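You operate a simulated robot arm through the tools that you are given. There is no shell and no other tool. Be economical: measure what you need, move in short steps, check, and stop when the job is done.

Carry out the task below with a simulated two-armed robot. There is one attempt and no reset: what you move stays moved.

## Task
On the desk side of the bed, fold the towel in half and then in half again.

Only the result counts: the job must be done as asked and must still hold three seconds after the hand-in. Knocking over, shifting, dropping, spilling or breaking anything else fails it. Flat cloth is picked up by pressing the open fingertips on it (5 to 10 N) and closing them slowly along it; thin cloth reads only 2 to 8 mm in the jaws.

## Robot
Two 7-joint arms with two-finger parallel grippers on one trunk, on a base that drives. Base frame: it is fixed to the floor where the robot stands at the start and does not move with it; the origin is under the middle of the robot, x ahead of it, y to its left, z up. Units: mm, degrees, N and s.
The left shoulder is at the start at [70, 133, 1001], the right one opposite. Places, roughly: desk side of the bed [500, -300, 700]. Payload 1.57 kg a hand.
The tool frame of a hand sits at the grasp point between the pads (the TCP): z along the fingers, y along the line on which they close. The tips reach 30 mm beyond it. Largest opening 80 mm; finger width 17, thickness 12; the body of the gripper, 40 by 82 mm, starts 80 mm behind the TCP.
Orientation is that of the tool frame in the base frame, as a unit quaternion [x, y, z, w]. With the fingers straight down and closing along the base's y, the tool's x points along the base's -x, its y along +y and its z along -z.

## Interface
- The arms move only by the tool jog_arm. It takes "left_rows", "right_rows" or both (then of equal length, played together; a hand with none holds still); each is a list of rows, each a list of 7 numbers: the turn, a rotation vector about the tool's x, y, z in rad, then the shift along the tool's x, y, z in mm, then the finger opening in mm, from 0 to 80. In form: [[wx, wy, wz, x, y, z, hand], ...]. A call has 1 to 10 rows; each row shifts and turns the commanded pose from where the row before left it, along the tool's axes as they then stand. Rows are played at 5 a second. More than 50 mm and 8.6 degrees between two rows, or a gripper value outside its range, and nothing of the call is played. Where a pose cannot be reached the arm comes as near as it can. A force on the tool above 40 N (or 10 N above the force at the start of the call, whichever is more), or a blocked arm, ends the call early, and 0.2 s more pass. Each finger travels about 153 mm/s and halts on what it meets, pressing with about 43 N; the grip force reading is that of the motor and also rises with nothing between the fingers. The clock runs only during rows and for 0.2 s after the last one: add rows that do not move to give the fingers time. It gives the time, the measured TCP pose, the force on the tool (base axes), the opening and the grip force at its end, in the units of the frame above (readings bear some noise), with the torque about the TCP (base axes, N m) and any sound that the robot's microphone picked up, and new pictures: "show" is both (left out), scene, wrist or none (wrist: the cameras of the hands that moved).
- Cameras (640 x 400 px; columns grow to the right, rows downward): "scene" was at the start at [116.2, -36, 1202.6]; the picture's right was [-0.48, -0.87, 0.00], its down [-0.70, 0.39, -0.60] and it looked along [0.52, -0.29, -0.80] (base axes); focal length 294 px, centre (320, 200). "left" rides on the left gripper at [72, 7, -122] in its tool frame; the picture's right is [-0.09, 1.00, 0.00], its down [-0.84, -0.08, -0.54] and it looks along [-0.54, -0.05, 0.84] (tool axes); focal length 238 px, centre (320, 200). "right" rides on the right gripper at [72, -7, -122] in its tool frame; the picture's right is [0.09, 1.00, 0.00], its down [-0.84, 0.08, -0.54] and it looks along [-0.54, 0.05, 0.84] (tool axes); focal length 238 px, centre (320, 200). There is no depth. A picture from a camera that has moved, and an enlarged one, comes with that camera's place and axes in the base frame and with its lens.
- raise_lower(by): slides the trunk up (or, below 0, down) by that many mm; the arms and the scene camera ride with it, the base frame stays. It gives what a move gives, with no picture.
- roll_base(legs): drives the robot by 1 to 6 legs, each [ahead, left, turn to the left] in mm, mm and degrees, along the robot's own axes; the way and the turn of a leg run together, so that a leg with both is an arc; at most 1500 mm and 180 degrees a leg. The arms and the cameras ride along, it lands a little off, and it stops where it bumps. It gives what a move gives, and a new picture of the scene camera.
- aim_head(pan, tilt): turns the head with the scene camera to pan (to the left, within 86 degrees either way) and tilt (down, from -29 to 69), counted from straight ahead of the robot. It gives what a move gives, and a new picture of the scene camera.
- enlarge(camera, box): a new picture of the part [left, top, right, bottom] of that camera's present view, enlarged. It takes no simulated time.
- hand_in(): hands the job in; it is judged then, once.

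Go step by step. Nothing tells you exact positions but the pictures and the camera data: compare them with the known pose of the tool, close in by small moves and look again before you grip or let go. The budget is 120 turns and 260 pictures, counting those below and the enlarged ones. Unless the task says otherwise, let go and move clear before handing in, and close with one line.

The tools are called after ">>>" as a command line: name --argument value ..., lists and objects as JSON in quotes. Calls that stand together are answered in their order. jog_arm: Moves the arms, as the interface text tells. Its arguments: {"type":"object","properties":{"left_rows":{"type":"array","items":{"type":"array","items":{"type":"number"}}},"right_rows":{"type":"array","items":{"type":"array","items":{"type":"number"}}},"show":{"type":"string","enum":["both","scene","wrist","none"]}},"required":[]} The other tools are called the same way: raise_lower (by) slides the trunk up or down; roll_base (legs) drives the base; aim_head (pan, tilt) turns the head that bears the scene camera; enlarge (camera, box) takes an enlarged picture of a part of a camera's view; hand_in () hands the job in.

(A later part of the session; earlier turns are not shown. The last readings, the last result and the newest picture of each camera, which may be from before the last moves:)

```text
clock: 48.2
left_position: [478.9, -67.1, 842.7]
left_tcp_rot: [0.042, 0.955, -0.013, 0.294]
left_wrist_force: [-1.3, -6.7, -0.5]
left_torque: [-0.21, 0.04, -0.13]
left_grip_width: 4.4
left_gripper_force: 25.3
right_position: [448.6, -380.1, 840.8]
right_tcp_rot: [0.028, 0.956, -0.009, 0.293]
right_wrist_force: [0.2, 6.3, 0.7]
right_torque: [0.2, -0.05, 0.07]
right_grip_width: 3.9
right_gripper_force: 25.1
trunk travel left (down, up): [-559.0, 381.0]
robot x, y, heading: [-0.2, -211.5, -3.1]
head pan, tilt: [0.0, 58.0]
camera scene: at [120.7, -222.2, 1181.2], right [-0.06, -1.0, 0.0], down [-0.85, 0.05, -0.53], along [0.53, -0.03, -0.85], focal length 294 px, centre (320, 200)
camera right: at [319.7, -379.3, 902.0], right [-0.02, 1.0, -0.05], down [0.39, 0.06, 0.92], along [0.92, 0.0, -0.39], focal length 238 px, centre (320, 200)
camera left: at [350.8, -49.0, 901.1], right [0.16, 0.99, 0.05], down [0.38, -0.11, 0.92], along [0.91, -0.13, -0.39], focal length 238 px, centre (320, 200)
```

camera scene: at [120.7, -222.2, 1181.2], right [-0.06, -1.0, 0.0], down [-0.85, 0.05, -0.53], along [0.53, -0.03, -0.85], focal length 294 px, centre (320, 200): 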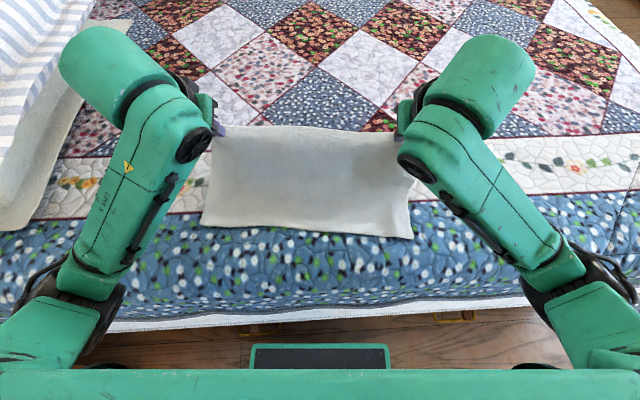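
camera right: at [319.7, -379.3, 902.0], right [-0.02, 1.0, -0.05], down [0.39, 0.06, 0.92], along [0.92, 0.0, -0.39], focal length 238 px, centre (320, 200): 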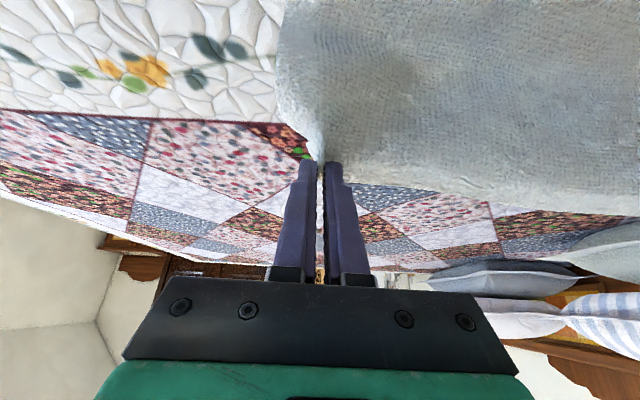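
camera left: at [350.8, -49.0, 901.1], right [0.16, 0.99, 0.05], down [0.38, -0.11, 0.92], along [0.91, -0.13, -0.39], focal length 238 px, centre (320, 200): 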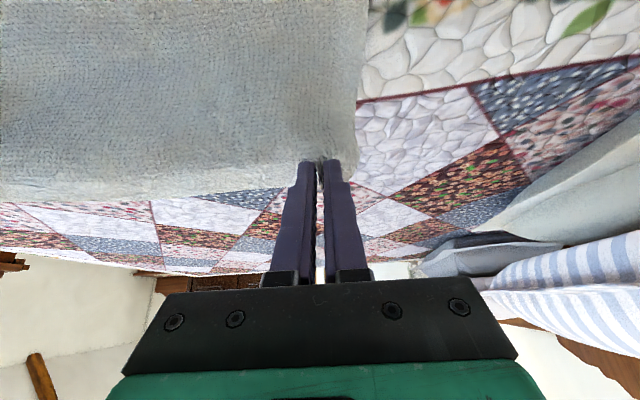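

That is working well. I'll continue over and down towards the near edge.

>>> jog_arm --left_rows '[[0, -0.1, 0, 24.2, 0, -12.3, 0], [0, -0.1, 0, 25.9, 0, -8.2, 0], [0, -0.1, 0, 26.8, 0, -3.9, 0], [0, -0.1, 0, 27.1, 0, 0.5, 0]]' --right_rows '[[0, -0.1, 0, 24.2, 1, -12.3, 0], [0, -0.1, 0, 25.9, 1, -8.2, 0], [0, -0.1, 0, 26.8, 1, -3.9, 0], [0, -0.1, 0, 27.1, 1, 0.5, 0]]'

```text
clock: 49.1
left_position: [445.6, -47.0, 823.1]
left_tcp_rot: [0.091, 0.894, 0.077, 0.433]
left_wrist_force: [0.0, -0.6, 0.2]
left_torque: [0.02, 0.01, 0.02]
left_grip_width: 0.0
left_gripper_force: 20.9
left hand out of reach, approached as far as the arm can: row 2, 3, 4
right_position: [420.3, -407.3, 840.0]
right_tcp_rot: [-0.024, 0.86, -0.143, 0.49]
right_wrist_force: [-0.2, 0.4, -0.1]
right_torque: [0.06, -0.01, 0.03]
right_grip_width: 4.0
right_gripper_force: 24.9
right hand out of reach, approached as far as the arm can: row 3, 4
trunk travel left (down, up): [-559.0, 381.0]
robot x, y, heading: [-1.0, -214.8, -3.5]
head pan, tilt: [0.0, 58.0]
stopped in row 4 (right hand): the arm was blocked; the commanded pose is now the measured one
camera scene: at [122.7, -222.8, 1181.0], right [-0.06, -1.0, 0.0], down [-0.85, 0.05, -0.53], along [0.53, -0.03, -0.85], focal length 294 px, centre (320, 200)
camera right: at [278.3, -399.4, 840.0], right [0.05, 0.94, -0.35], down [-0.02, 0.35, 0.94], along [1.0, -0.04, 0.04], focal length 238 px, centre (320, 200)
camera left: at [305.3, -30.9, 844.2], right [0.15, 0.95, 0.29], down [0.08, -0.3, 0.95], along [0.99, -0.12, -0.12], focal length 238 px, centre (320, 200)
```

scene: 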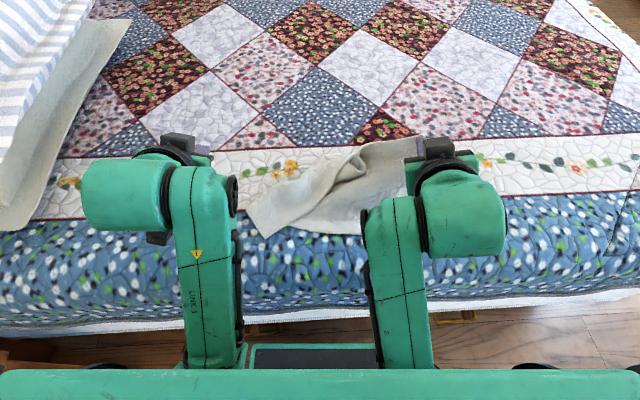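
right: 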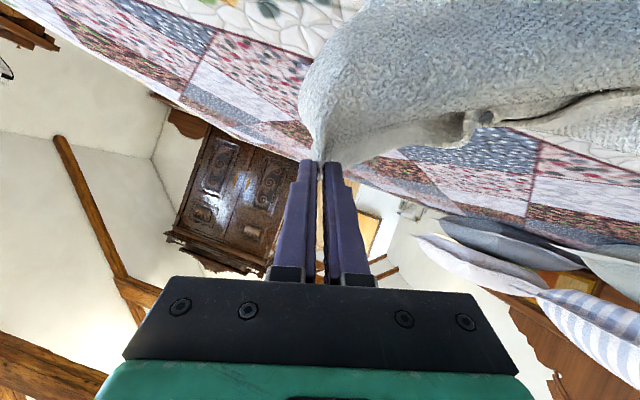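
left: 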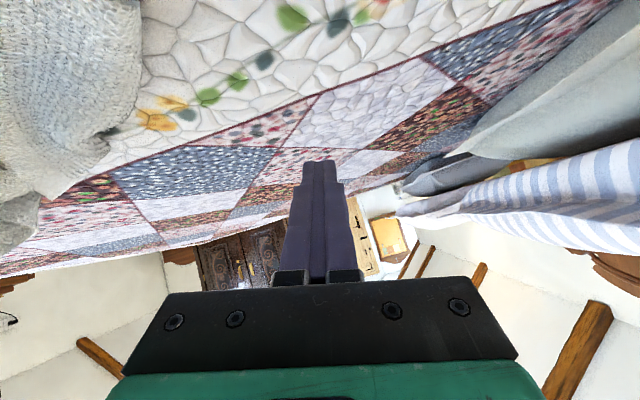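

The left hand reached its wrist limit and lost its corner, while the right still holds. I'll straighten both hands gently, keeping the right corner, and look again.

>>> jog_arm --left_rows '[[0.0284, 0.127, -0.0154, -8, 4, 0, 0], [0.0284, 0.127, -0.0154, -8, 4, 0, 0], [0.0284, 0.127, -0.0154, -6, 4, 0, 0], [0.0284, 0.127, -0.0154, -4, 4, 0, 0], [0.0284, 0.127, -0.0154, 0, 4, 0, 0], [0.0284, 0.127, -0.0154, 0, 4, 0, 0], [0.0284, 0.127, -0.0154, 0, 4, 0, 0]]' --right_rows '[[-0.046, 0.108, 0.033, -6, 0, 12, 0], [-0.046, 0.108, 0.033, -6, 0, 12, 0], [-0.046, 0.108, 0.033, -6, 0, 12, 0], [-0.046, 0.108, 0.033, -10, 0, 8, 0], [-0.046, 0.108, 0.033, -10, 0, 4, 0], [0, 0, 0, -12, 0, 0, 0], [0, 0, 0, 0, 0, 0, 0]]'

```text
clock: 49.7
left_position: [456.7, -11.4, 831.4]
left_tcp_rot: [0.077, 0.945, 0.114, 0.298]
left_wrist_force: [0.5, 0.4, 0.5]
left_torque: [0.01, 0.0, 0.0]
left_grip_width: 0.0
left_gripper_force: 21.5
left hand out of reach, approached as far as the arm can: row 3
right_position: [443.5, -442.1, 828.5]
right_tcp_rot: [-0.027, 0.91, -0.166, 0.379]
right_wrist_force: [-0.1, 0.3, -0.3]
right_torque: [0.09, 0.01, 0.03]
right_grip_width: 3.9
right_gripper_force: 24.7
trunk travel left (down, up): [-559.0, 381.0]
robot x, y, heading: [4.3, -209.6, -3.5]
head pan, tilt: [0.0, 58.0]
stopped in row 3 (right hand): the arm was blocked; the commanded pose is now the measured one
camera scene: at [123.1, -222.3, 1180.9], right [-0.06, -1.0, 0.0], down [-0.85, 0.05, -0.53], along [0.53, -0.03, -0.85], focal length 294 px, centre (320, 200)
camera right: at [306.3, -426.8, 862.2], right [0.01, 0.92, -0.38], down [0.22, 0.37, 0.9], along [0.97, -0.09, -0.2], focal length 238 px, centre (320, 200)
camera left: at [327.1, -9.9, 890.5], right [0.15, 0.94, 0.31], down [0.36, -0.35, 0.87], along [0.92, -0.02, -0.39], focal length 238 px, centre (320, 200)
```

scene: 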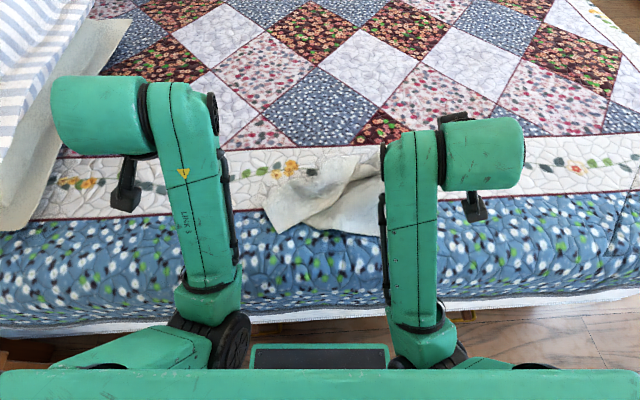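
right: 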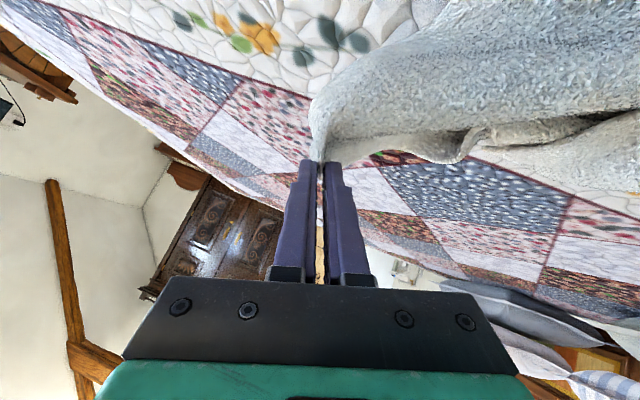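
left: 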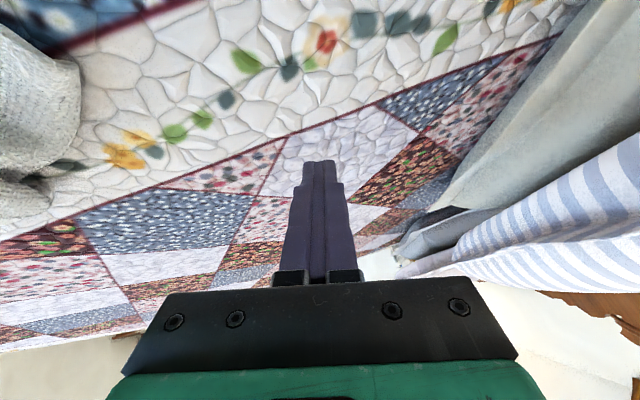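

The elbows have dropped close to the bed side, so I'll back the base away about 120 mm to free the arms.

>>> roll_base --legs '[[-120, 0, 0]]'

```text
clock: 51.0
left_position: [338.7, -4.5, 831.0]
left_tcp_rot: [0.076, 0.945, 0.115, 0.297]
left_wrist_force: [-0.6, -0.1, -0.1]
left_torque: [-0.03, -0.01, -0.02]
left_grip_width: 0.0
left_gripper_force: 21.4
right_position: [326.1, -435.1, 829.5]
right_tcp_rot: [-0.027, 0.91, -0.166, 0.38]
right_wrist_force: [-0.6, 0.0, 0.0]
right_torque: [0.08, -0.01, 0.06]
right_grip_width: 4.3
right_gripper_force: 24.6
trunk travel left (down, up): [-559.0, 381.0]
robot x, y, heading: [-116.0, -207.0, -3.6]
head pan, tilt: [0.0, 58.0]
camera scene: at [4.5, -215.3, 1181.0], right [-0.06, -1.0, 0.0], down [-0.85, 0.05, -0.53], along [0.53, -0.03, -0.85], focal length 294 px, centre (320, 200)
```

scene: 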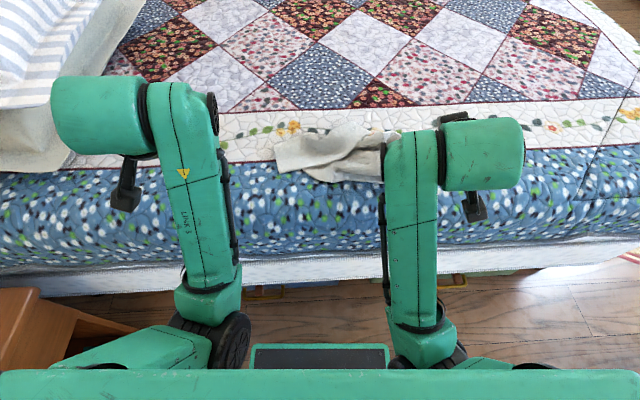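

>>> jog_arm --left_rows '[[0.052, 0.118, -0.014, 0, 0, 0, 20], [0.052, 0.118, -0.014, 0, 0, 0, 20], [0.052, 0.118, -0.014, 0, 0, 0, 20], [0.052, 0.118, -0.014, 0, 0, 0, 20], [0.052, 0.118, -0.014, 0, 0, 0, 20], [0, 0, 0, 0, 0, -5, 20], [0, 0, 0, 0, 0, 0, 20]]' --right_rows '[[-0.046, 0.113, 0.0156, 0, 0, 0, 0], [-0.046, 0.113, 0.0156, 0, 0, 0, 0], [-0.046, 0.113, 0.0156, 0, 0, 0, 0], [-0.046, 0.113, 0.0156, 0, 0, 0, 0], [-0.046, 0.113, 0.0156, 0, 0, 0, 0], [-0.046, 0.113, 0.0156, 0, 0, 0, 0], [-0.046, 0.113, 0.0156, 0, 0, 0, 0]]'

```text
clock: 51.5
left_position: [345.2, 47.6, 827.6]
left_tcp_rot: [0.053, 0.959, 0.167, 0.222]
left_wrist_force: [0.1, -0.2, 0.5]
left_torque: [0.05, -0.01, -0.01]
left_grip_width: 20.0
left_gripper_force: 0.0
left hand out of reach, approached as far as the arm can: row 1, 2
right_position: [324.1, -451.7, 822.2]
right_tcp_rot: [-0.023, 0.937, -0.169, 0.303]
right_wrist_force: [0.2, 0.2, -0.5]
right_torque: [0.06, -0.03, 0.01]
right_grip_width: 3.9
right_gripper_force: 24.8
trunk travel left (down, up): [-559.0, 381.0]
robot x, y, heading: [-114.6, -204.5, -3.5]
head pan, tilt: [0.0, 58.0]
stopped in row 2 (left hand): the arm was blocked; the commanded pose is now the measured one
camera scene: at [5.9, -215.4, 1180.8], right [-0.06, -1.0, 0.0], down [-0.85, 0.05, -0.53], along [0.53, -0.03, -0.85], focal length 294 px, centre (320, 200)
camera right: at [193.1, -430.6, 877.0], right [-0.02, 0.92, -0.38], down [0.37, 0.36, 0.85], along [0.93, -0.13, -0.35], focal length 238 px, centre (320, 200)
camera left: at [226.3, 30.7, 903.1], right [0.11, 0.92, 0.38], down [0.51, -0.38, 0.77], along [0.85, 0.11, -0.51], focal length 238 px, centre (320, 200)
```

scene: 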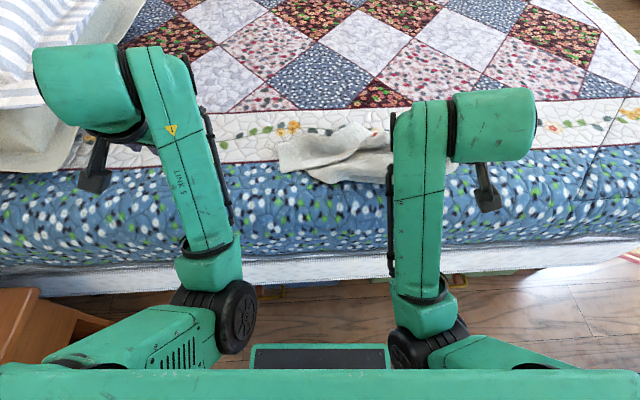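
right: 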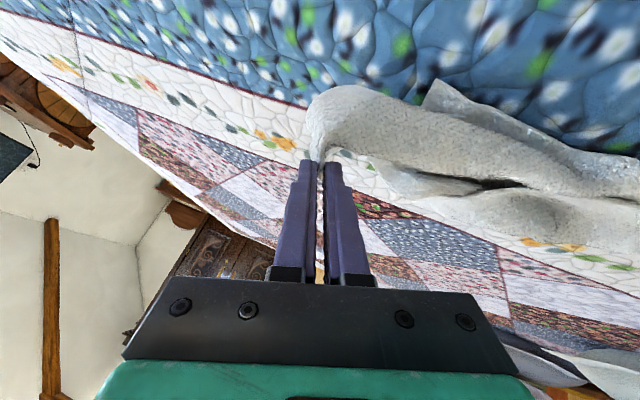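
left: 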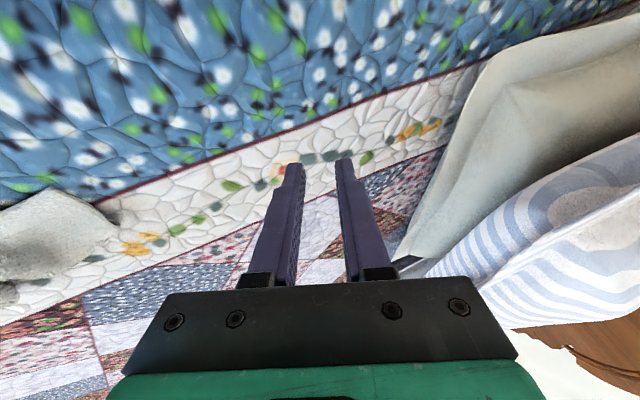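

>>> jog_arm --left_rows '[[0, 0, 0, -18, 0, 9, 20], [0, 0, 0, -18, 0, 9, 20], [0, 0, 0, -18, 0, 9, 20], [0, 0, 0, -18, 0, 9, 20], [0, 0, 0, -18, 0, 9, 20]]' --right_rows '[[0, 0, 0, -17, 3, 10, 0], [0, 0, 0, -17, 3, 10, 0], [0, 0, 0, -17, 3, 10, 0], [0, 0, 0, -17, 3, 10, 0], [0, 0, 0, -17, 3, 10, 0]]' --show "scene"

```text
clock: 52.7
left_position: [446.1, 46.1, 824.6]
left_tcp_rot: [0.052, 0.96, 0.166, 0.221]
left_wrist_force: [0.5, 0.2, 0.1]
left_torque: [0.0, 0.0, 0.03]
left_grip_width: 19.8
left_gripper_force: 0.0
right_position: [422.1, -436.9, 825.4]
right_tcp_rot: [-0.024, 0.938, -0.167, 0.303]
right_wrist_force: [-0.6, -0.1, -0.9]
right_torque: [0.04, 0.01, 0.0]
right_grip_width: 4.1
right_gripper_force: 25.2
trunk travel left (down, up): [-559.0, 381.0]
robot x, y, heading: [-115.1, -208.8, -3.2]
head pan, tilt: [0.0, 58.0]
camera scene: at [6.3, -215.0, 1180.8], right [-0.06, -1.0, 0.0], down [-0.85, 0.05, -0.53], along [0.53, -0.03, -0.85], focal length 294 px, centre (320, 200)
```

scene: 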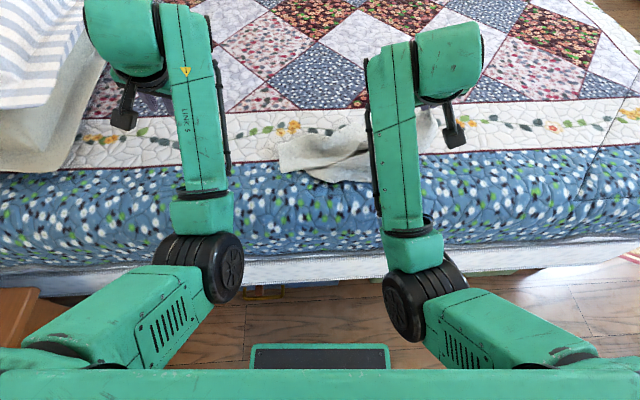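

>>> jog_arm --left_rows '[[0.0585, 0.071, -0.003, 0, 0, 0, 20], [0.0585, 0.071, -0.003, 0, 0, 0, 20], [0.0585, 0.071, -0.003, 0, 0, 0, 20], [0.0585, 0.071, -0.003, 0, 0, 0, 20], [0.0585, 0.071, -0.003, 0, 0, 0, 20], [0.0585, 0.071, -0.003, 0, 0, 0, 20]]' --right_rows '[[-0.054, 0.105, 0.017, 0, 0, 0, 0], [-0.054, 0.105, 0.017, 0, 0, 0, 0], [-0.054, 0.105, 0.017, 0, 0, 0, 0], [-0.054, 0.105, 0.017, 0, 0, 0, 0], [-0.054, 0.105, 0.017, 0, 0, 0, 0], [-0.054, 0.105, 0.017, 0, 0, 0, 0]]' --show "scene"

```text
clock: 54.1
left_position: [445.9, 45.0, 825.7]
left_tcp_rot: [0.045, 0.999, 0.003, 0.003]
left_wrist_force: [0.0, 0.4, 0.2]
left_torque: [-0.01, 0.03, 0.02]
left_grip_width: 20.0
left_gripper_force: 0.0
right_position: [426.5, -439.7, 823.6]
right_tcp_rot: [0.028, 1.0, -0.001, -0.001]
right_wrist_force: [-0.2, -0.2, 0.3]
right_torque: [-0.08, 0.01, 0.03]
right_grip_width: 3.8
right_gripper_force: 25.0
right hand out of reach, approached as far as the arm can: row 5
trunk travel left (down, up): [-559.0, 381.0]
robot x, y, heading: [-113.8, -208.7, -3.1]
head pan, tilt: [0.0, 58.0]
camera scene: at [5.7, -215.0, 1180.8], right [-0.06, -1.0, 0.0], down [-0.85, 0.05, -0.53], along [0.53, -0.03, -0.85], focal length 294 px, centre (320, 200)
```

scene: 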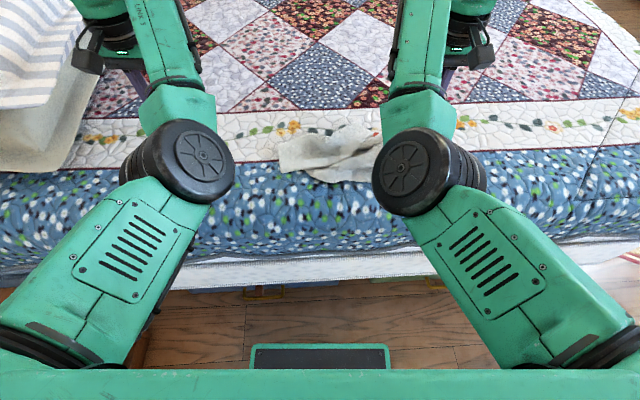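

Both hands are upright again and the right still holds the far-right corner. I'll drive forward to pull that corner back over the bed.

>>> roll_base --legs '[[112, 0, 0]]'

>>> enlarge --camera "right" --box '[0, 0, 640, 400]'

>>> enlarge --camera "left" --box '[0, 0, 640, 400]'

```text
clock: 55.3
left_position: [558.4, 37.1, 825.6]
left_tcp_rot: [0.047, 0.999, 0.003, 0.004]
left_wrist_force: [0.6, 0.6, 0.7]
left_torque: [-0.01, 0.02, 0.04]
left_grip_width: 19.8
left_gripper_force: 0.0
right_position: [539.2, -447.4, 824.9]
right_tcp_rot: [0.03, 1.0, -0.001, 0.0]
right_wrist_force: [0.2, -0.2, -0.6]
right_torque: [-0.07, 0.02, -0.01]
right_grip_width: 4.0
right_gripper_force: 24.2
trunk travel left (down, up): [-559.0, 381.0]
robot x, y, heading: [-2.5, -215.8, -3.4]
head pan, tilt: [0.0, 58.0]
camera scene: at [117.8, -222.0, 1180.9], right [-0.06, -1.0, 0.0], down [-0.85, 0.05, -0.53], along [0.53, -0.03, -0.85], focal length 294 px, centre (320, 200)
```

scene: 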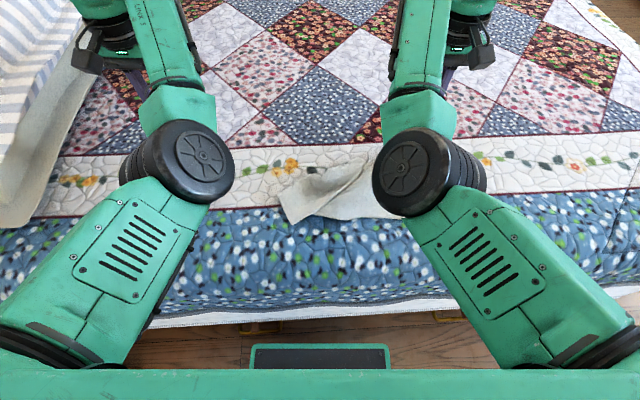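

```text
1.00 times, centred on (320, 200) of right (not enlarged: the box is as wide or as high as the picture)
camera zoom: at [466.5, -450.3, 947.0], right [-0.03, 1.0, 0.0], down [0.84, 0.03, 0.54], along [0.54, 0.02, -0.84], focal length 238 px, centre (320, 200)
```

zoom: 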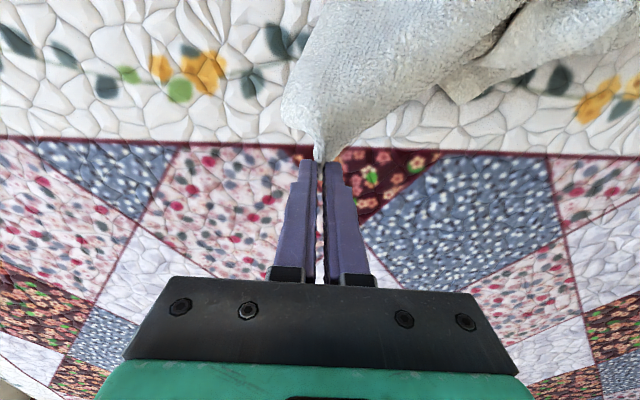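

```text
1.00 times, centred on (320, 200) of left (not enlarged: the box is as wide or as high as the picture)
camera zoom: at [485.4, 51.1, 946.6], right [0.18, 0.98, 0.01], down [0.82, -0.16, 0.55], along [0.54, -0.09, -0.84], focal length 238 px, centre (320, 200)
```

zoom: 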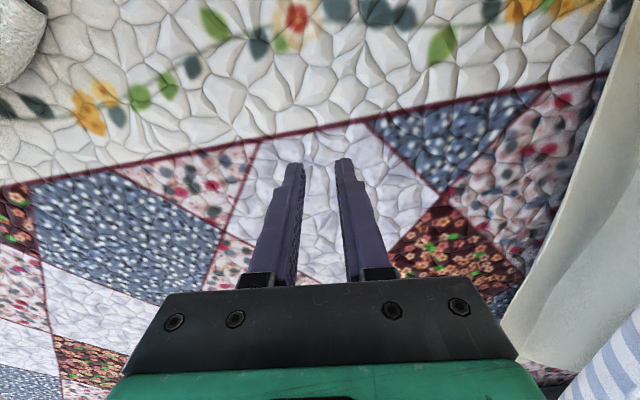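

I'll set this corner down, let go, and clear the right arm so I can see the whole towel.

>>> jog_arm --right_rows '[[0, 0, 0, 0, 0, 25, 0], [0, 0, 0, 0, 0, 25, 0], [0, 0, 0, 0, 0, 25, 0], [0, 0, 0, 0, 0, 8, 0], [0, 0, 0, 0, 0, 0, 20], [0, 0, 0, 0, 0, 0, 44], [0, 0, 0, 0, -5, -35, 44], [0, 0, 0, 0, -35, -30, 44], [0, 0, 0, 0, -45, -10, 44], [0, 0, 0, 0, -45, 0, 44]]'

```text
clock: 57.5
left_position: [557.3, 37.8, 826.0]
left_tcp_rot: [0.046, 0.999, 0.004, 0.004]
left_wrist_force: [0.7, 0.2, -0.7]
left_torque: [0.0, 0.01, 0.0]
left_grip_width: 20.1
left_gripper_force: 0.1
right_position: [533.2, -577.9, 817.4]
right_tcp_rot: [0.028, 1.0, 0.0, -0.001]
right_wrist_force: [0.2, 0.0, 0.1]
right_torque: [0.0, 0.0, -0.01]
right_grip_width: 43.8
right_gripper_force: 0.1
trunk travel left (down, up): [-559.0, 381.0]
robot x, y, heading: [-2.9, -220.0, -3.5]
head pan, tilt: [0.0, 58.0]
camera scene: at [117.5, -223.5, 1180.9], right [-0.06, -1.0, 0.0], down [-0.85, 0.05, -0.53], along [0.53, -0.03, -0.85], focal length 294 px, centre (320, 200)
camera right: at [460.7, -580.6, 939.6], right [-0.03, 1.0, 0.0], down [0.84, 0.03, 0.54], along [0.54, 0.02, -0.84], focal length 238 px, centre (320, 200)
```

scene: 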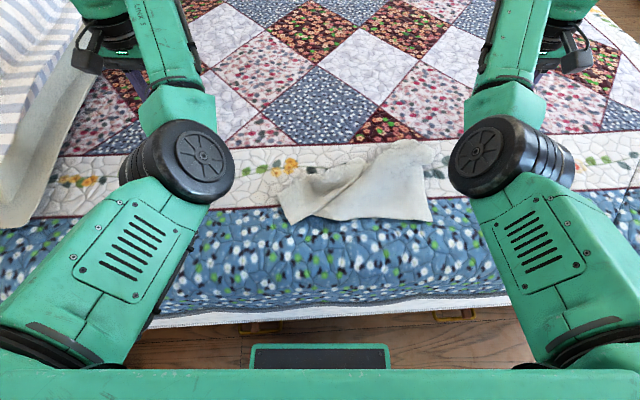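
right: 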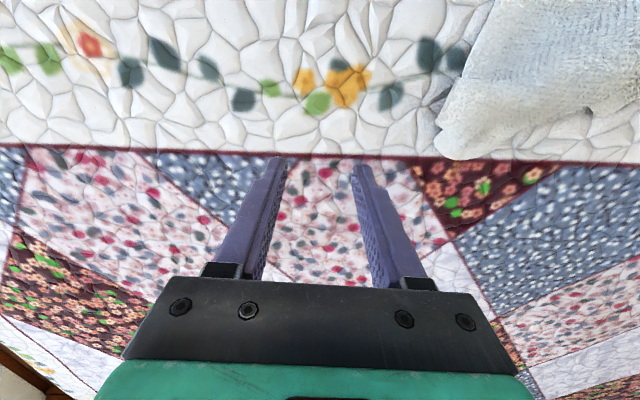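

>>> enlarge --camera "scene" --box '[250, 120, 450, 240]'

```text
3.20 times, centred on (350, 180) of scene
camera zoom: at [117.5, -223.5, 1180.9], right [-0.06, -1.0, 0.0], down [-0.85, 0.05, -0.53], along [0.53, -0.03, -0.85], focal length 940 px, centre (224, 264)
```

zoom: 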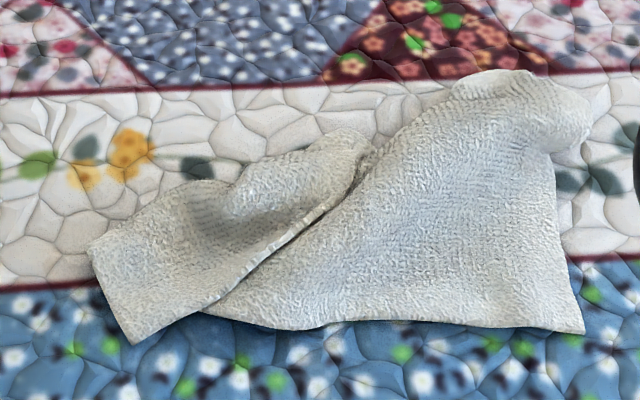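

The left half has flopped over diagonally, with the original far-left corner now near [364,-184]. I'll back the base off 100 mm and take the left hand to that corner to pull it back out.

>>> roll_base --legs '[[-100, 0, 0]]'

>>> jog_arm --left_rows '[[0, 0, 0, 15, -35, 0, 40], [0, 0, 0, 15, -35, 0, 40], [0, 0, 0, 15, -35, 0, 40], [0, 0, 0, 15, -35, 5, 40], [0, 0, 0, 5, -35, 15, 40], [0, 0, 0, 0, -25, 20, 40], [0, 0, 0, 0, 0, 0, 40]]'

```text
clock: 58.6
left_position: [458.7, 43.3, 825.9]
left_tcp_rot: [0.047, 0.999, 0.003, 0.003]
left_wrist_force: [-0.1, 0.0, 1.1]
left_torque: [-0.03, 0.01, -0.02]
left_grip_width: 20.0
left_gripper_force: 0.0
right_position: [433.0, -571.4, 817.8]
right_tcp_rot: [0.03, 1.0, -0.001, -0.001]
right_wrist_force: [-0.1, 0.2, 0.3]
right_torque: [-0.01, 0.03, -0.02]
right_grip_width: 44.1
right_gripper_force: 0.1
trunk travel left (down, up): [-559.0, 381.0]
robot x, y, heading: [-105.8, -207.3, -3.6]
head pan, tilt: [0.0, 58.0]
camera scene: at [18.1, -216.1, 1181.0], right [-0.06, -1.0, 0.0], down [-0.85, 0.05, -0.53], along [0.53, -0.03, -0.85], focal length 294 px, centre (320, 200)
```

scene: 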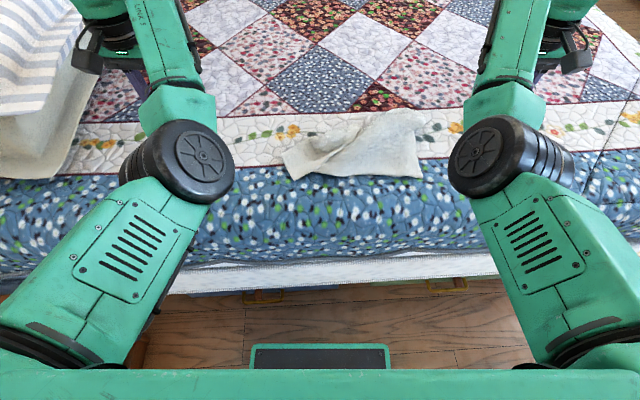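

```text
clock: 60.2
left_position: [457.2, -125.4, 757.0]
left_tcp_rot: [0.046, 0.999, 0.003, 0.003]
left_wrist_force: [0.3, 0.0, 0.1]
left_torque: [-0.02, 0.0, 0.01]
left_grip_width: 40.1
left_gripper_force: 0.0
left hand out of reach, approached as far as the arm can: row 2, 3, 4, 5
right_position: [433.0, -571.2, 816.5]
right_tcp_rot: [0.029, 1.0, 0.0, -0.001]
right_wrist_force: [0.1, -0.7, 0.0]
right_torque: [0.0, 0.0, 0.0]
right_grip_width: 44.1
right_gripper_force: 0.0
trunk travel left (down, up): [-559.0, 381.0]
robot x, y, heading: [-98.4, -208.9, -3.5]
head pan, tilt: [0.0, 58.0]
camera scene: at [18.3, -216.0, 1180.9], right [-0.06, -1.0, 0.0], down [-0.85, 0.05, -0.53], along [0.53, -0.03, -0.85], focal length 294 px, centre (320, 200)
camera left: at [383.8, -111.3, 877.0], right [0.18, 0.98, 0.01], down [0.82, -0.16, 0.55], along [0.54, -0.09, -0.84], focal length 238 px, centre (320, 200)
```

scene: 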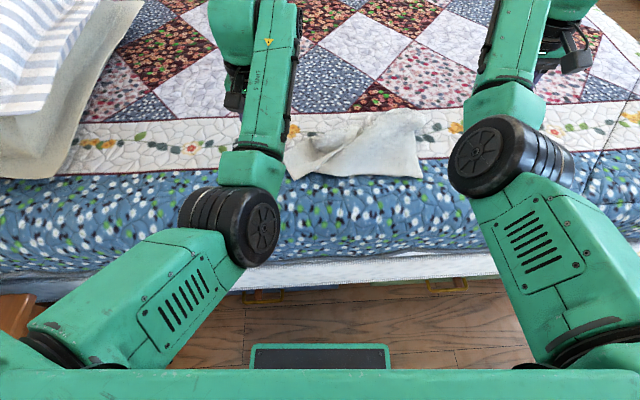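
left: 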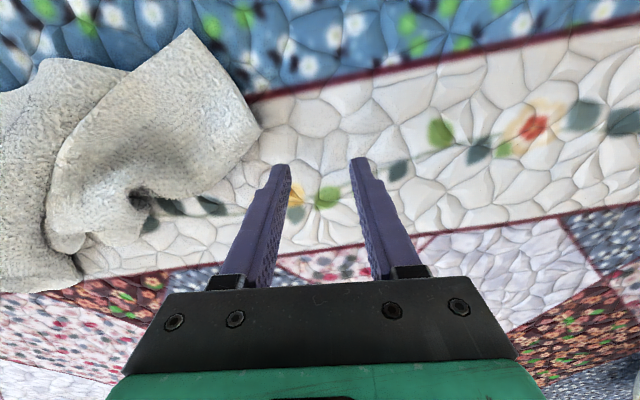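

The elbow-in posture blocks the retreat. I'll flip the left arm back to its original posture with the same tilting trick that freed the right one.

>>> jog_arm --left_rows '[[0, 0.08, 0, 8, 0, -8, 40], [0, 0.08, 0, 10, 0, -2, 40], [0, 0.08, 0, 12, 0, 2, 40], [0, 0.08, 0, 12, 0, 4, 40], [0, 0.08, 0, 12, 0, 4, 40], [0, 0.08, 0, 12, 0, 4, 40], [0, 0.08, 0, 12, 0, 4, 40], [0, 0, 0, 12, 0, 4, 40], [0, 0, 0, 12, 0, 4, 40], [0, 0, 0, 0, 0, 0, 40]]' --show "scene"

```text
clock: 62.4
left_position: [391.3, -118.3, 763.9]
left_tcp_rot: [0.044, 0.961, 0.017, -0.272]
left_wrist_force: [-0.4, -0.1, -0.6]
left_torque: [0.0, 0.03, 0.0]
left_grip_width: 40.0
left_gripper_force: 0.0
left hand out of reach, approached as far as the arm can: row 1, 2, 3, 8, 9
right_position: [433.2, -570.5, 817.4]
right_tcp_rot: [0.029, 1.0, 0.0, 0.0]
right_wrist_force: [0.9, -1.1, 0.4]
right_torque: [0.01, -0.01, 0.02]
right_grip_width: 44.1
right_gripper_force: 0.2
trunk travel left (down, up): [-559.0, 381.0]
robot x, y, heading: [-103.6, -210.9, -3.6]
head pan, tilt: [0.0, 58.0]
camera scene: at [18.5, -216.3, 1180.9], right [-0.06, -1.0, 0.0], down [-0.85, 0.05, -0.53], along [0.53, -0.03, -0.85], focal length 294 px, centre (320, 200)
```

scene: 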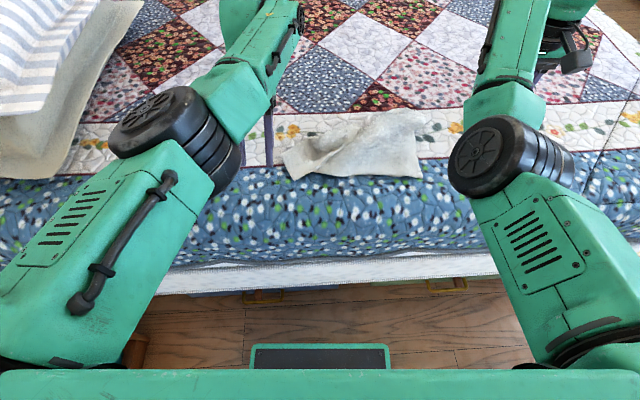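

>>> jog_arm --left_rows '[[0, 0.08, 0, 8, 0, 0, 40], [0, 0.08, 0, 8, 0, 4, 40], [0, 0.06, 0, 8, 0, 4, 40], [0, 0, 0, 0, 0, 0, 40], [0, -0.12, 0, 0, 0, 0, 40], [0, -0.12, 0, 0, 0, 0, 40], [0, -0.12, 0, 0, 0, 0, 40], [0, -0.12, 0, 0, 0, 0, 40], [0, -0.12, 0, 0, 0, 0, 40], [0, -0.1, 0, 0, 0, 0, 40]]'

```text
clock: 64.6
left_position: [438.8, -18.8, 828.4]
left_tcp_rot: [0.046, 0.998, 0.004, -0.035]
left_wrist_force: [-0.2, -0.3, 0.4]
left_torque: [0.02, -0.05, -0.02]
left_grip_width: 39.9
left_gripper_force: 0.1
left hand out of reach, approached as far as the arm can: row 1, 2, 3, 5, 6, 7, 8, 9, 10
right_position: [433.6, -571.2, 818.4]
right_tcp_rot: [0.028, 1.0, -0.002, -0.001]
right_wrist_force: [-0.1, 0.1, 0.1]
right_torque: [0.03, 0.02, -0.01]
right_grip_width: 43.7
right_gripper_force: 0.0
trunk travel left (down, up): [-559.0, 381.0]
robot x, y, heading: [-102.0, -209.1, -3.5]
head pan, tilt: [0.0, 58.0]
camera scene: at [18.2, -216.0, 1181.0], right [-0.06, -1.0, 0.0], down [-0.85, 0.05, -0.53], along [0.53, -0.03, -0.85], focal length 294 px, centre (320, 200)
camera left: at [375.0, -6.0, 954.7], right [0.18, 0.98, 0.0], down [0.86, -0.16, 0.48], along [0.47, -0.09, -0.88], focal length 238 px, centre (320, 200)
```

scene: 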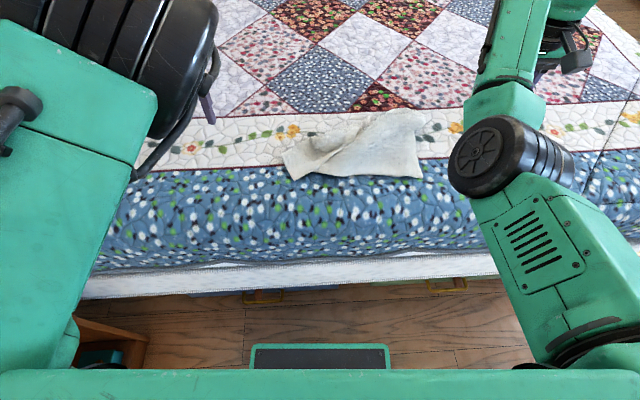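
left: 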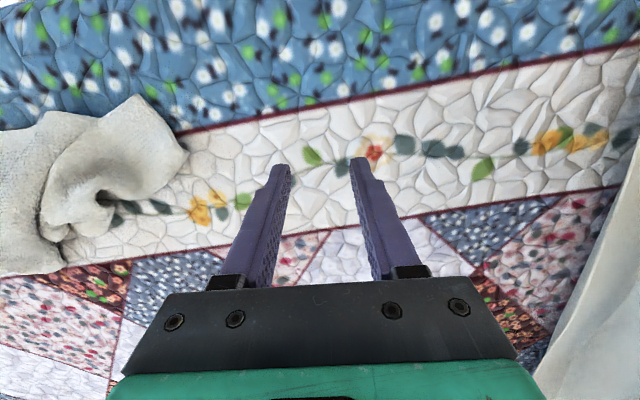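

The left elbow is now high and out. I'll move the left hand towards the corner.

>>> jog_arm --left_rows '[[0, -0.03, 0, 12, -30, 10, 40], [0, -0.03, 0, 12, -30, 10, 40], [0, 0, 0, 12, -30, 10, 40], [0, 0, 0, 12, -30, 10, 40], [0, 0, 0, 8, -25, 10, 40], [0, 0, 0, 0, 0, 0, 40]]'

```text
clock: 66.0
left_position: [467.6, -45.4, 810.0]
left_tcp_rot: [0.046, 0.999, 0.003, -0.008]
left_wrist_force: [0.4, 0.5, 0.3]
left_torque: [-0.03, 0.01, 0.02]
left_grip_width: 39.8
left_gripper_force: 0.2
left hand out of reach, approached as far as the arm can: row 1, 2, 3, 4, 5
right_position: [434.0, -571.3, 817.4]
right_tcp_rot: [0.03, 1.0, -0.001, -0.001]
right_wrist_force: [-0.5, -0.3, 0.2]
right_torque: [-0.01, -0.01, 0.0]
right_grip_width: 44.2
right_gripper_force: 0.2
trunk travel left (down, up): [-559.0, 381.0]
robot x, y, heading: [-102.9, -207.0, -3.4]
head pan, tilt: [0.0, 58.0]
camera scene: at [18.4, -216.2, 1180.9], right [-0.06, -1.0, 0.0], down [-0.85, 0.05, -0.53], along [0.53, -0.03, -0.85], focal length 294 px, centre (320, 200)
camera left: at [397.5, -32.6, 931.6], right [0.18, 0.98, 0.0], down [0.83, -0.16, 0.53], along [0.52, -0.09, -0.85], focal length 238 px, centre (320, 200)
```

scene: 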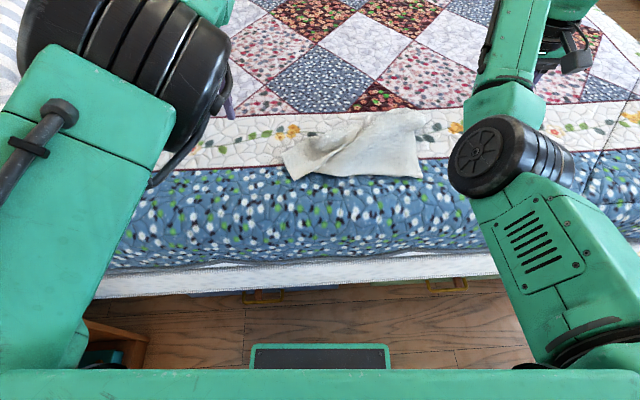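
left: 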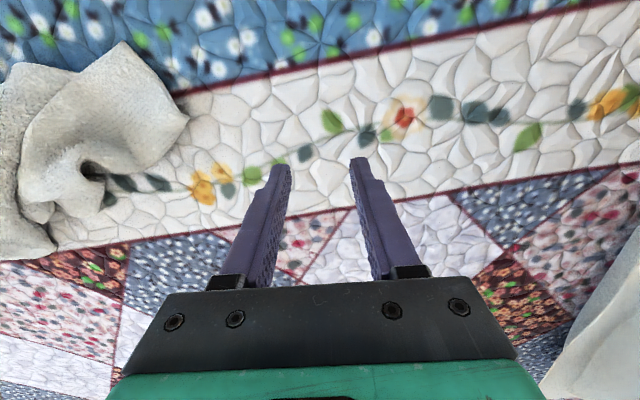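

>>> jog_arm --left_rows '[[0, 0, 0, 5, 25, 0, 40], [0, 0, 0, 10, 25, 0, 40], [0, 0, 0, 15, 25, 0, 40], [0, 0, 0, 20, 25, 0, 40], [0, 0, 0, 20, 15, 0, 40], [0, 0, 0, 20, 0, 0, 40], [0, 0, 0, 20, 0, 0, 40], [0, 0, 0, 0, 0, 0, 40]]' --show "scene"

```text
clock: 67.8
left_position: [367.8, 80.2, 811.8]
left_tcp_rot: [0.046, 0.999, 0.004, -0.006]
left_wrist_force: [-0.5, 0.4, -0.1]
left_torque: [-0.04, 0.01, 0.01]
left_grip_width: 40.0
left_gripper_force: 0.1
right_position: [434.3, -570.8, 817.4]
right_tcp_rot: [0.031, 1.0, -0.001, -0.001]
right_wrist_force: [-0.9, -0.3, 0.0]
right_torque: [0.01, 0.02, -0.01]
right_grip_width: 43.9
right_gripper_force: 0.0
trunk travel left (down, up): [-559.0, 381.0]
robot x, y, heading: [-101.2, -210.5, -3.7]
head pan, tilt: [0.0, 58.0]
camera scene: at [18.9, -216.2, 1180.9], right [-0.06, -1.0, 0.0], down [-0.85, 0.05, -0.53], along [0.53, -0.03, -0.85], focal length 294 px, centre (320, 200)
```

scene: 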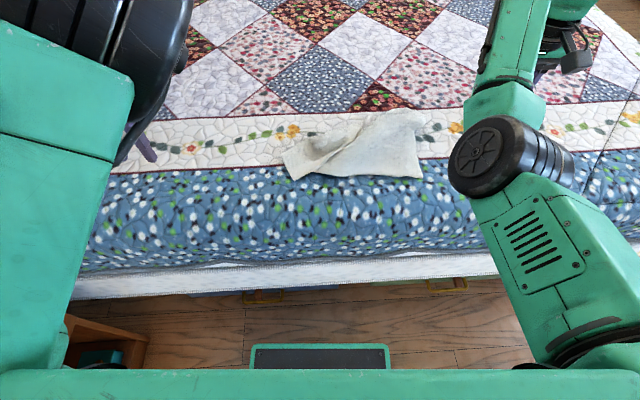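

>>> jog_arm --left_rows '[[0, 0, 0, 10, -30, 0, 40], [0, 0, 0, 5, -30, 0, 40], [0, 0, 0, 0, -30, 0, 40], [0, 0, 0, 0, -30, 0, 40], [0, 0, 0, 0, -30, 0, 40], [0, 0, 0, -5, -30, 8, 40], [0, 0, 0, -5, -30, 10, 40], [0, 0, 0, -5, -30, 10, 40]]'

```text
clock: 69.6
left_position: [447.9, -14.0, 786.8]
left_tcp_rot: [0.047, 0.999, 0.004, -0.006]
left_wrist_force: [0.1, -0.3, 1.0]
left_torque: [-0.05, 0.02, 0.01]
left_grip_width: 39.9
left_gripper_force: 0.1
left hand out of reach, approached as far as the arm can: row 1, 2, 3, 4, 5, 6, 7, 8
right_position: [434.2, -570.8, 816.9]
right_tcp_rot: [0.03, 1.0, -0.001, -0.001]
right_wrist_force: [-0.2, -0.4, -0.6]
right_torque: [-0.01, 0.01, -0.04]
right_grip_width: 44.1
right_gripper_force: 0.1
trunk travel left (down, up): [-559.0, 381.0]
robot x, y, heading: [-99.6, -208.5, -3.4]
head pan, tilt: [0.0, 58.0]
camera scene: at [19.0, -216.5, 1180.9], right [-0.06, -1.0, 0.0], down [-0.85, 0.05, -0.53], along [0.53, -0.03, -0.85], focal length 294 px, centre (320, 200)
camera left: at [377.6, -0.5, 908.4], right [0.18, 0.98, 0.01], down [0.83, -0.16, 0.53], along [0.52, -0.09, -0.85], focal length 238 px, centre (320, 200)
```

scene: 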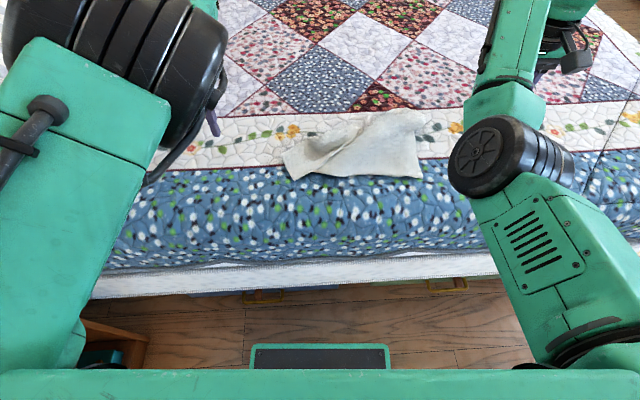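
left: 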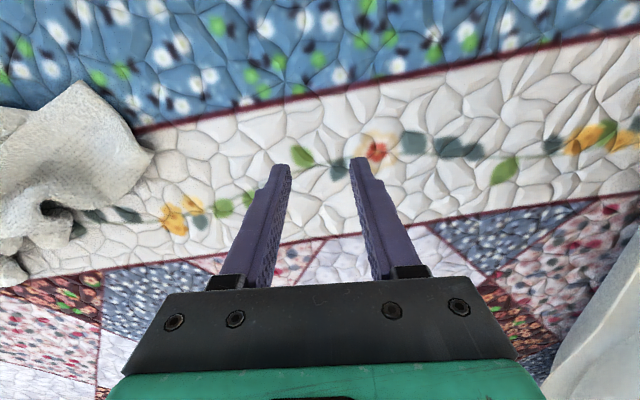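

I'll use the base as a gantry instead: put the left hand where it's comfortable, then drive sideways to carry it over the corner.

>>> jog_arm --left_rows '[[0, 0, 0, 5, 25, 0, 40], [0, 0, 0, 15, 25, 0, 40], [0, 0, 0, 20, 25, 0, 40], [0, 0, 0, 20, 15, 0, 40], [0, 0, 0, 20, 0, 0, 40]]' --show "none"

>>> roll_base --legs '[[0, -240, 0]]'

>>> enlarge --camera "left" --box '[0, 0, 640, 400]'

```text
clock: 70.8
left_position: [376.7, 81.3, 785.7]
left_tcp_rot: [0.046, 0.999, 0.004, -0.005]
left_wrist_force: [0.0, -0.2, 0.0]
left_torque: [0.01, -0.01, -0.03]
left_grip_width: 40.0
left_gripper_force: 0.0
right_position: [432.9, -571.8, 818.0]
right_tcp_rot: [0.03, 1.0, -0.001, 0.0]
right_wrist_force: [-0.1, -0.6, -0.9]
right_torque: [0.01, -0.03, -0.06]
right_grip_width: 44.1
right_gripper_force: 0.1
trunk travel left (down, up): [-559.0, 381.0]
robot x, y, heading: [-101.3, -212.1, -3.5]
head pan, tilt: [0.0, 58.0]
```

```text
clock: 72.6
left_position: [361.1, -150.2, 786.5]
left_tcp_rot: [0.045, 0.999, 0.003, -0.006]
left_wrist_force: [-0.9, 1.0, 0.1]
left_torque: [-0.01, 0.02, -0.02]
left_grip_width: 40.0
left_gripper_force: 0.0
right_position: [421.2, -804.9, 817.6]
right_tcp_rot: [0.028, 1.0, -0.001, 0.0]
right_wrist_force: [-0.3, -1.4, 0.8]
right_torque: [0.05, -0.02, -0.01]
right_grip_width: 44.3
right_gripper_force: 0.0
trunk travel left (down, up): [-559.0, 381.0]
robot x, y, heading: [-115.0, -444.2, -3.2]
head pan, tilt: [0.0, 58.0]
camera scene: at [4.6, -451.1, 1180.9], right [-0.06, -1.0, 0.0], down [-0.85, 0.05, -0.53], along [0.53, -0.03, -0.85], focal length 294 px, centre (320, 200)
```

scene: 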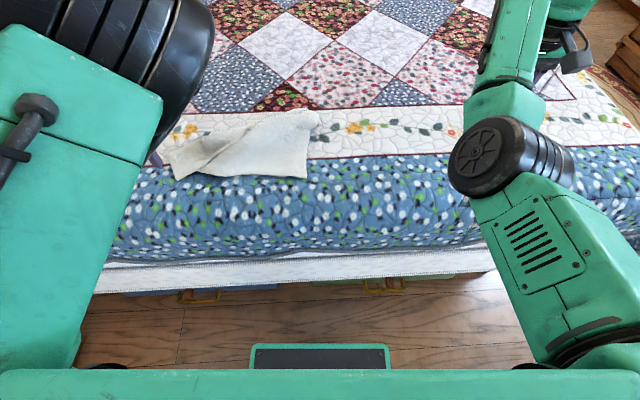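

```text
1.00 times, centred on (320, 200) of left (not enlarged: the box is as wide or as high as the picture)
camera zoom: at [290.7, -137.5, 908.9], right [0.18, 0.98, 0.01], down [0.83, -0.16, 0.53], along [0.52, -0.09, -0.85], focal length 238 px, centre (320, 200)
```

zoom: 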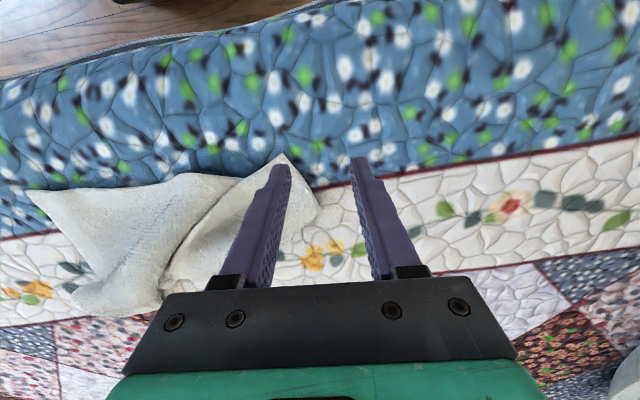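

The towel has a diagonal pleat. The near-left corner is at about [363,-185] and the far-left corner is bunched near [510,-335]. I'll grip the near-left corner with the left hand and pull it out to the left to open the pleat.

>>> roll_base --legs '[[26, -46, 0]]'

>>> jog_arm --left_rows '[[0, 0, 0, 0, 0, 20, 40], [0, 0, 0, 0, 0, 20, 40], [0, 0, 0, 0, 0, 8, 40], [0, 0, 0, 0, 0, 0, 40]]' --show "wrist"

```text
clock: 73.5
left_position: [383.8, -197.8, 787.0]
left_tcp_rot: [0.043, 0.999, 0.004, -0.006]
left_wrist_force: [0.3, -0.4, 0.4]
left_torque: [0.04, 0.01, 0.0]
left_grip_width: 40.0
left_gripper_force: 0.0
right_position: [444.5, -850.6, 817.5]
right_tcp_rot: [0.027, 1.0, -0.001, -0.002]
right_wrist_force: [0.2, 0.3, 0.0]
right_torque: [0.01, 0.03, 0.01]
right_grip_width: 43.8
right_gripper_force: 0.0
trunk travel left (down, up): [-559.0, 381.0]
robot x, y, heading: [-90.4, -493.2, -3.1]
head pan, tilt: [0.0, 58.0]
camera scene: at [28.0, -498.5, 1180.9], right [-0.06, -1.0, 0.0], down [-0.85, 0.05, -0.53], along [0.53, -0.03, -0.85], focal length 294 px, centre (320, 200)
```

scene: 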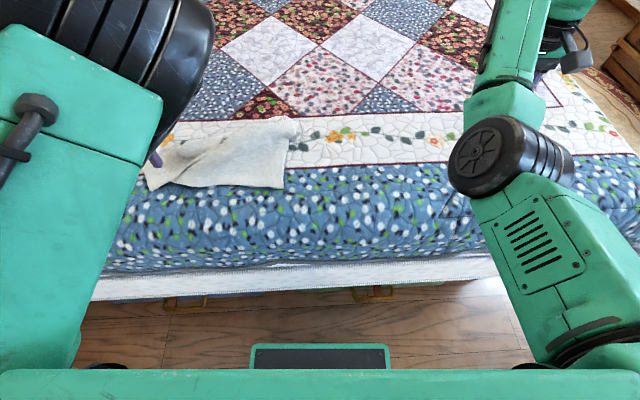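

```text
clock: 74.5
left_position: [382.9, -197.4, 737.5]
left_tcp_rot: [0.044, 0.999, 0.004, -0.006]
left_wrist_force: [0.1, -0.8, 1.4]
left_torque: [-0.03, 0.0, 0.0]
left_grip_width: 40.4
left_gripper_force: 0.1
right_position: [444.4, -850.7, 819.1]
right_tcp_rot: [0.027, 1.0, 0.0, -0.001]
right_wrist_force: [0.4, -1.0, -0.1]
right_torque: [0.01, 0.02, 0.03]
right_grip_width: 43.9
right_gripper_force: 0.1
trunk travel left (down, up): [-559.0, 381.0]
robot x, y, heading: [-91.9, -489.0, -3.3]
head pan, tilt: [0.0, 58.0]
camera left: at [312.5, -184.4, 859.3], right [0.18, 0.98, 0.01], down [0.83, -0.15, 0.53], along [0.52, -0.09, -0.85], focal length 238 px, centre (320, 200)
```

left: 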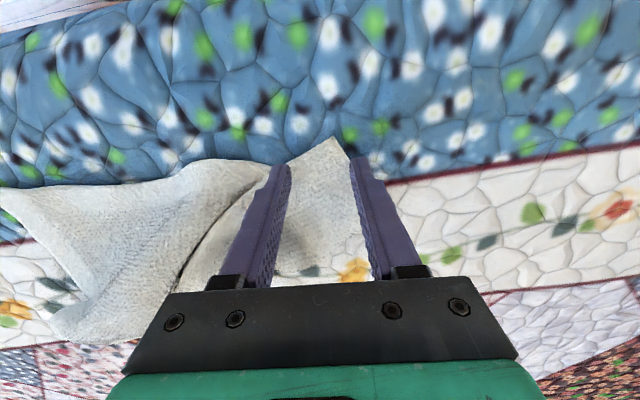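

The corner piece lies right between the fingers, so I'll press lightly and close.

>>> jog_arm --left_rows '[[0, 0, 0, 0, -4, 3, 40], [0, 0, 0, 0, 0, 2, 38], [0, 0, 0, 0, 0, 0.3, 33], [0, 0, 0, 0, 0, 0.3, 28], [0, 0, 0, 0, 0, 0.3, 23], [0, 0, 0, 0, 0, 0.3, 18], [0, 0, 0, 0, 0, 0.3, 13], [0, 0, 0, 0, 0, 0.2, 8], [0, 0, 0, 0, 0, 0, 3], [0, 0, 0, 0, 0, 0, 0]]' --show "wrist"

```text
clock: 76.7
left_position: [380.5, -202.4, 734.6]
left_tcp_rot: [0.043, 0.999, 0.005, -0.005]
left_wrist_force: [-1.1, -8.0, 19.3]
left_torque: [-0.39, -0.12, -0.05]
left_grip_width: 0.2
left_gripper_force: 21.0
right_position: [442.9, -854.4, 817.8]
right_tcp_rot: [0.027, 1.0, 0.0, 0.001]
right_wrist_force: [-0.6, 0.3, 0.2]
right_torque: [0.0, 0.02, 0.03]
right_grip_width: 43.9
right_gripper_force: 0.1
trunk travel left (down, up): [-559.0, 381.0]
robot x, y, heading: [-93.5, -487.6, -3.4]
head pan, tilt: [0.0, 58.0]
camera left: at [310.5, -190.3, 856.3], right [0.18, 0.98, 0.01], down [0.83, -0.16, 0.53], along [0.53, -0.09, -0.85], focal length 238 px, centre (320, 200)
```

left: 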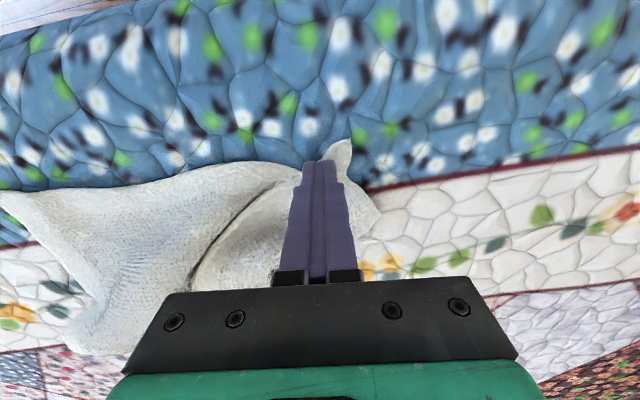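

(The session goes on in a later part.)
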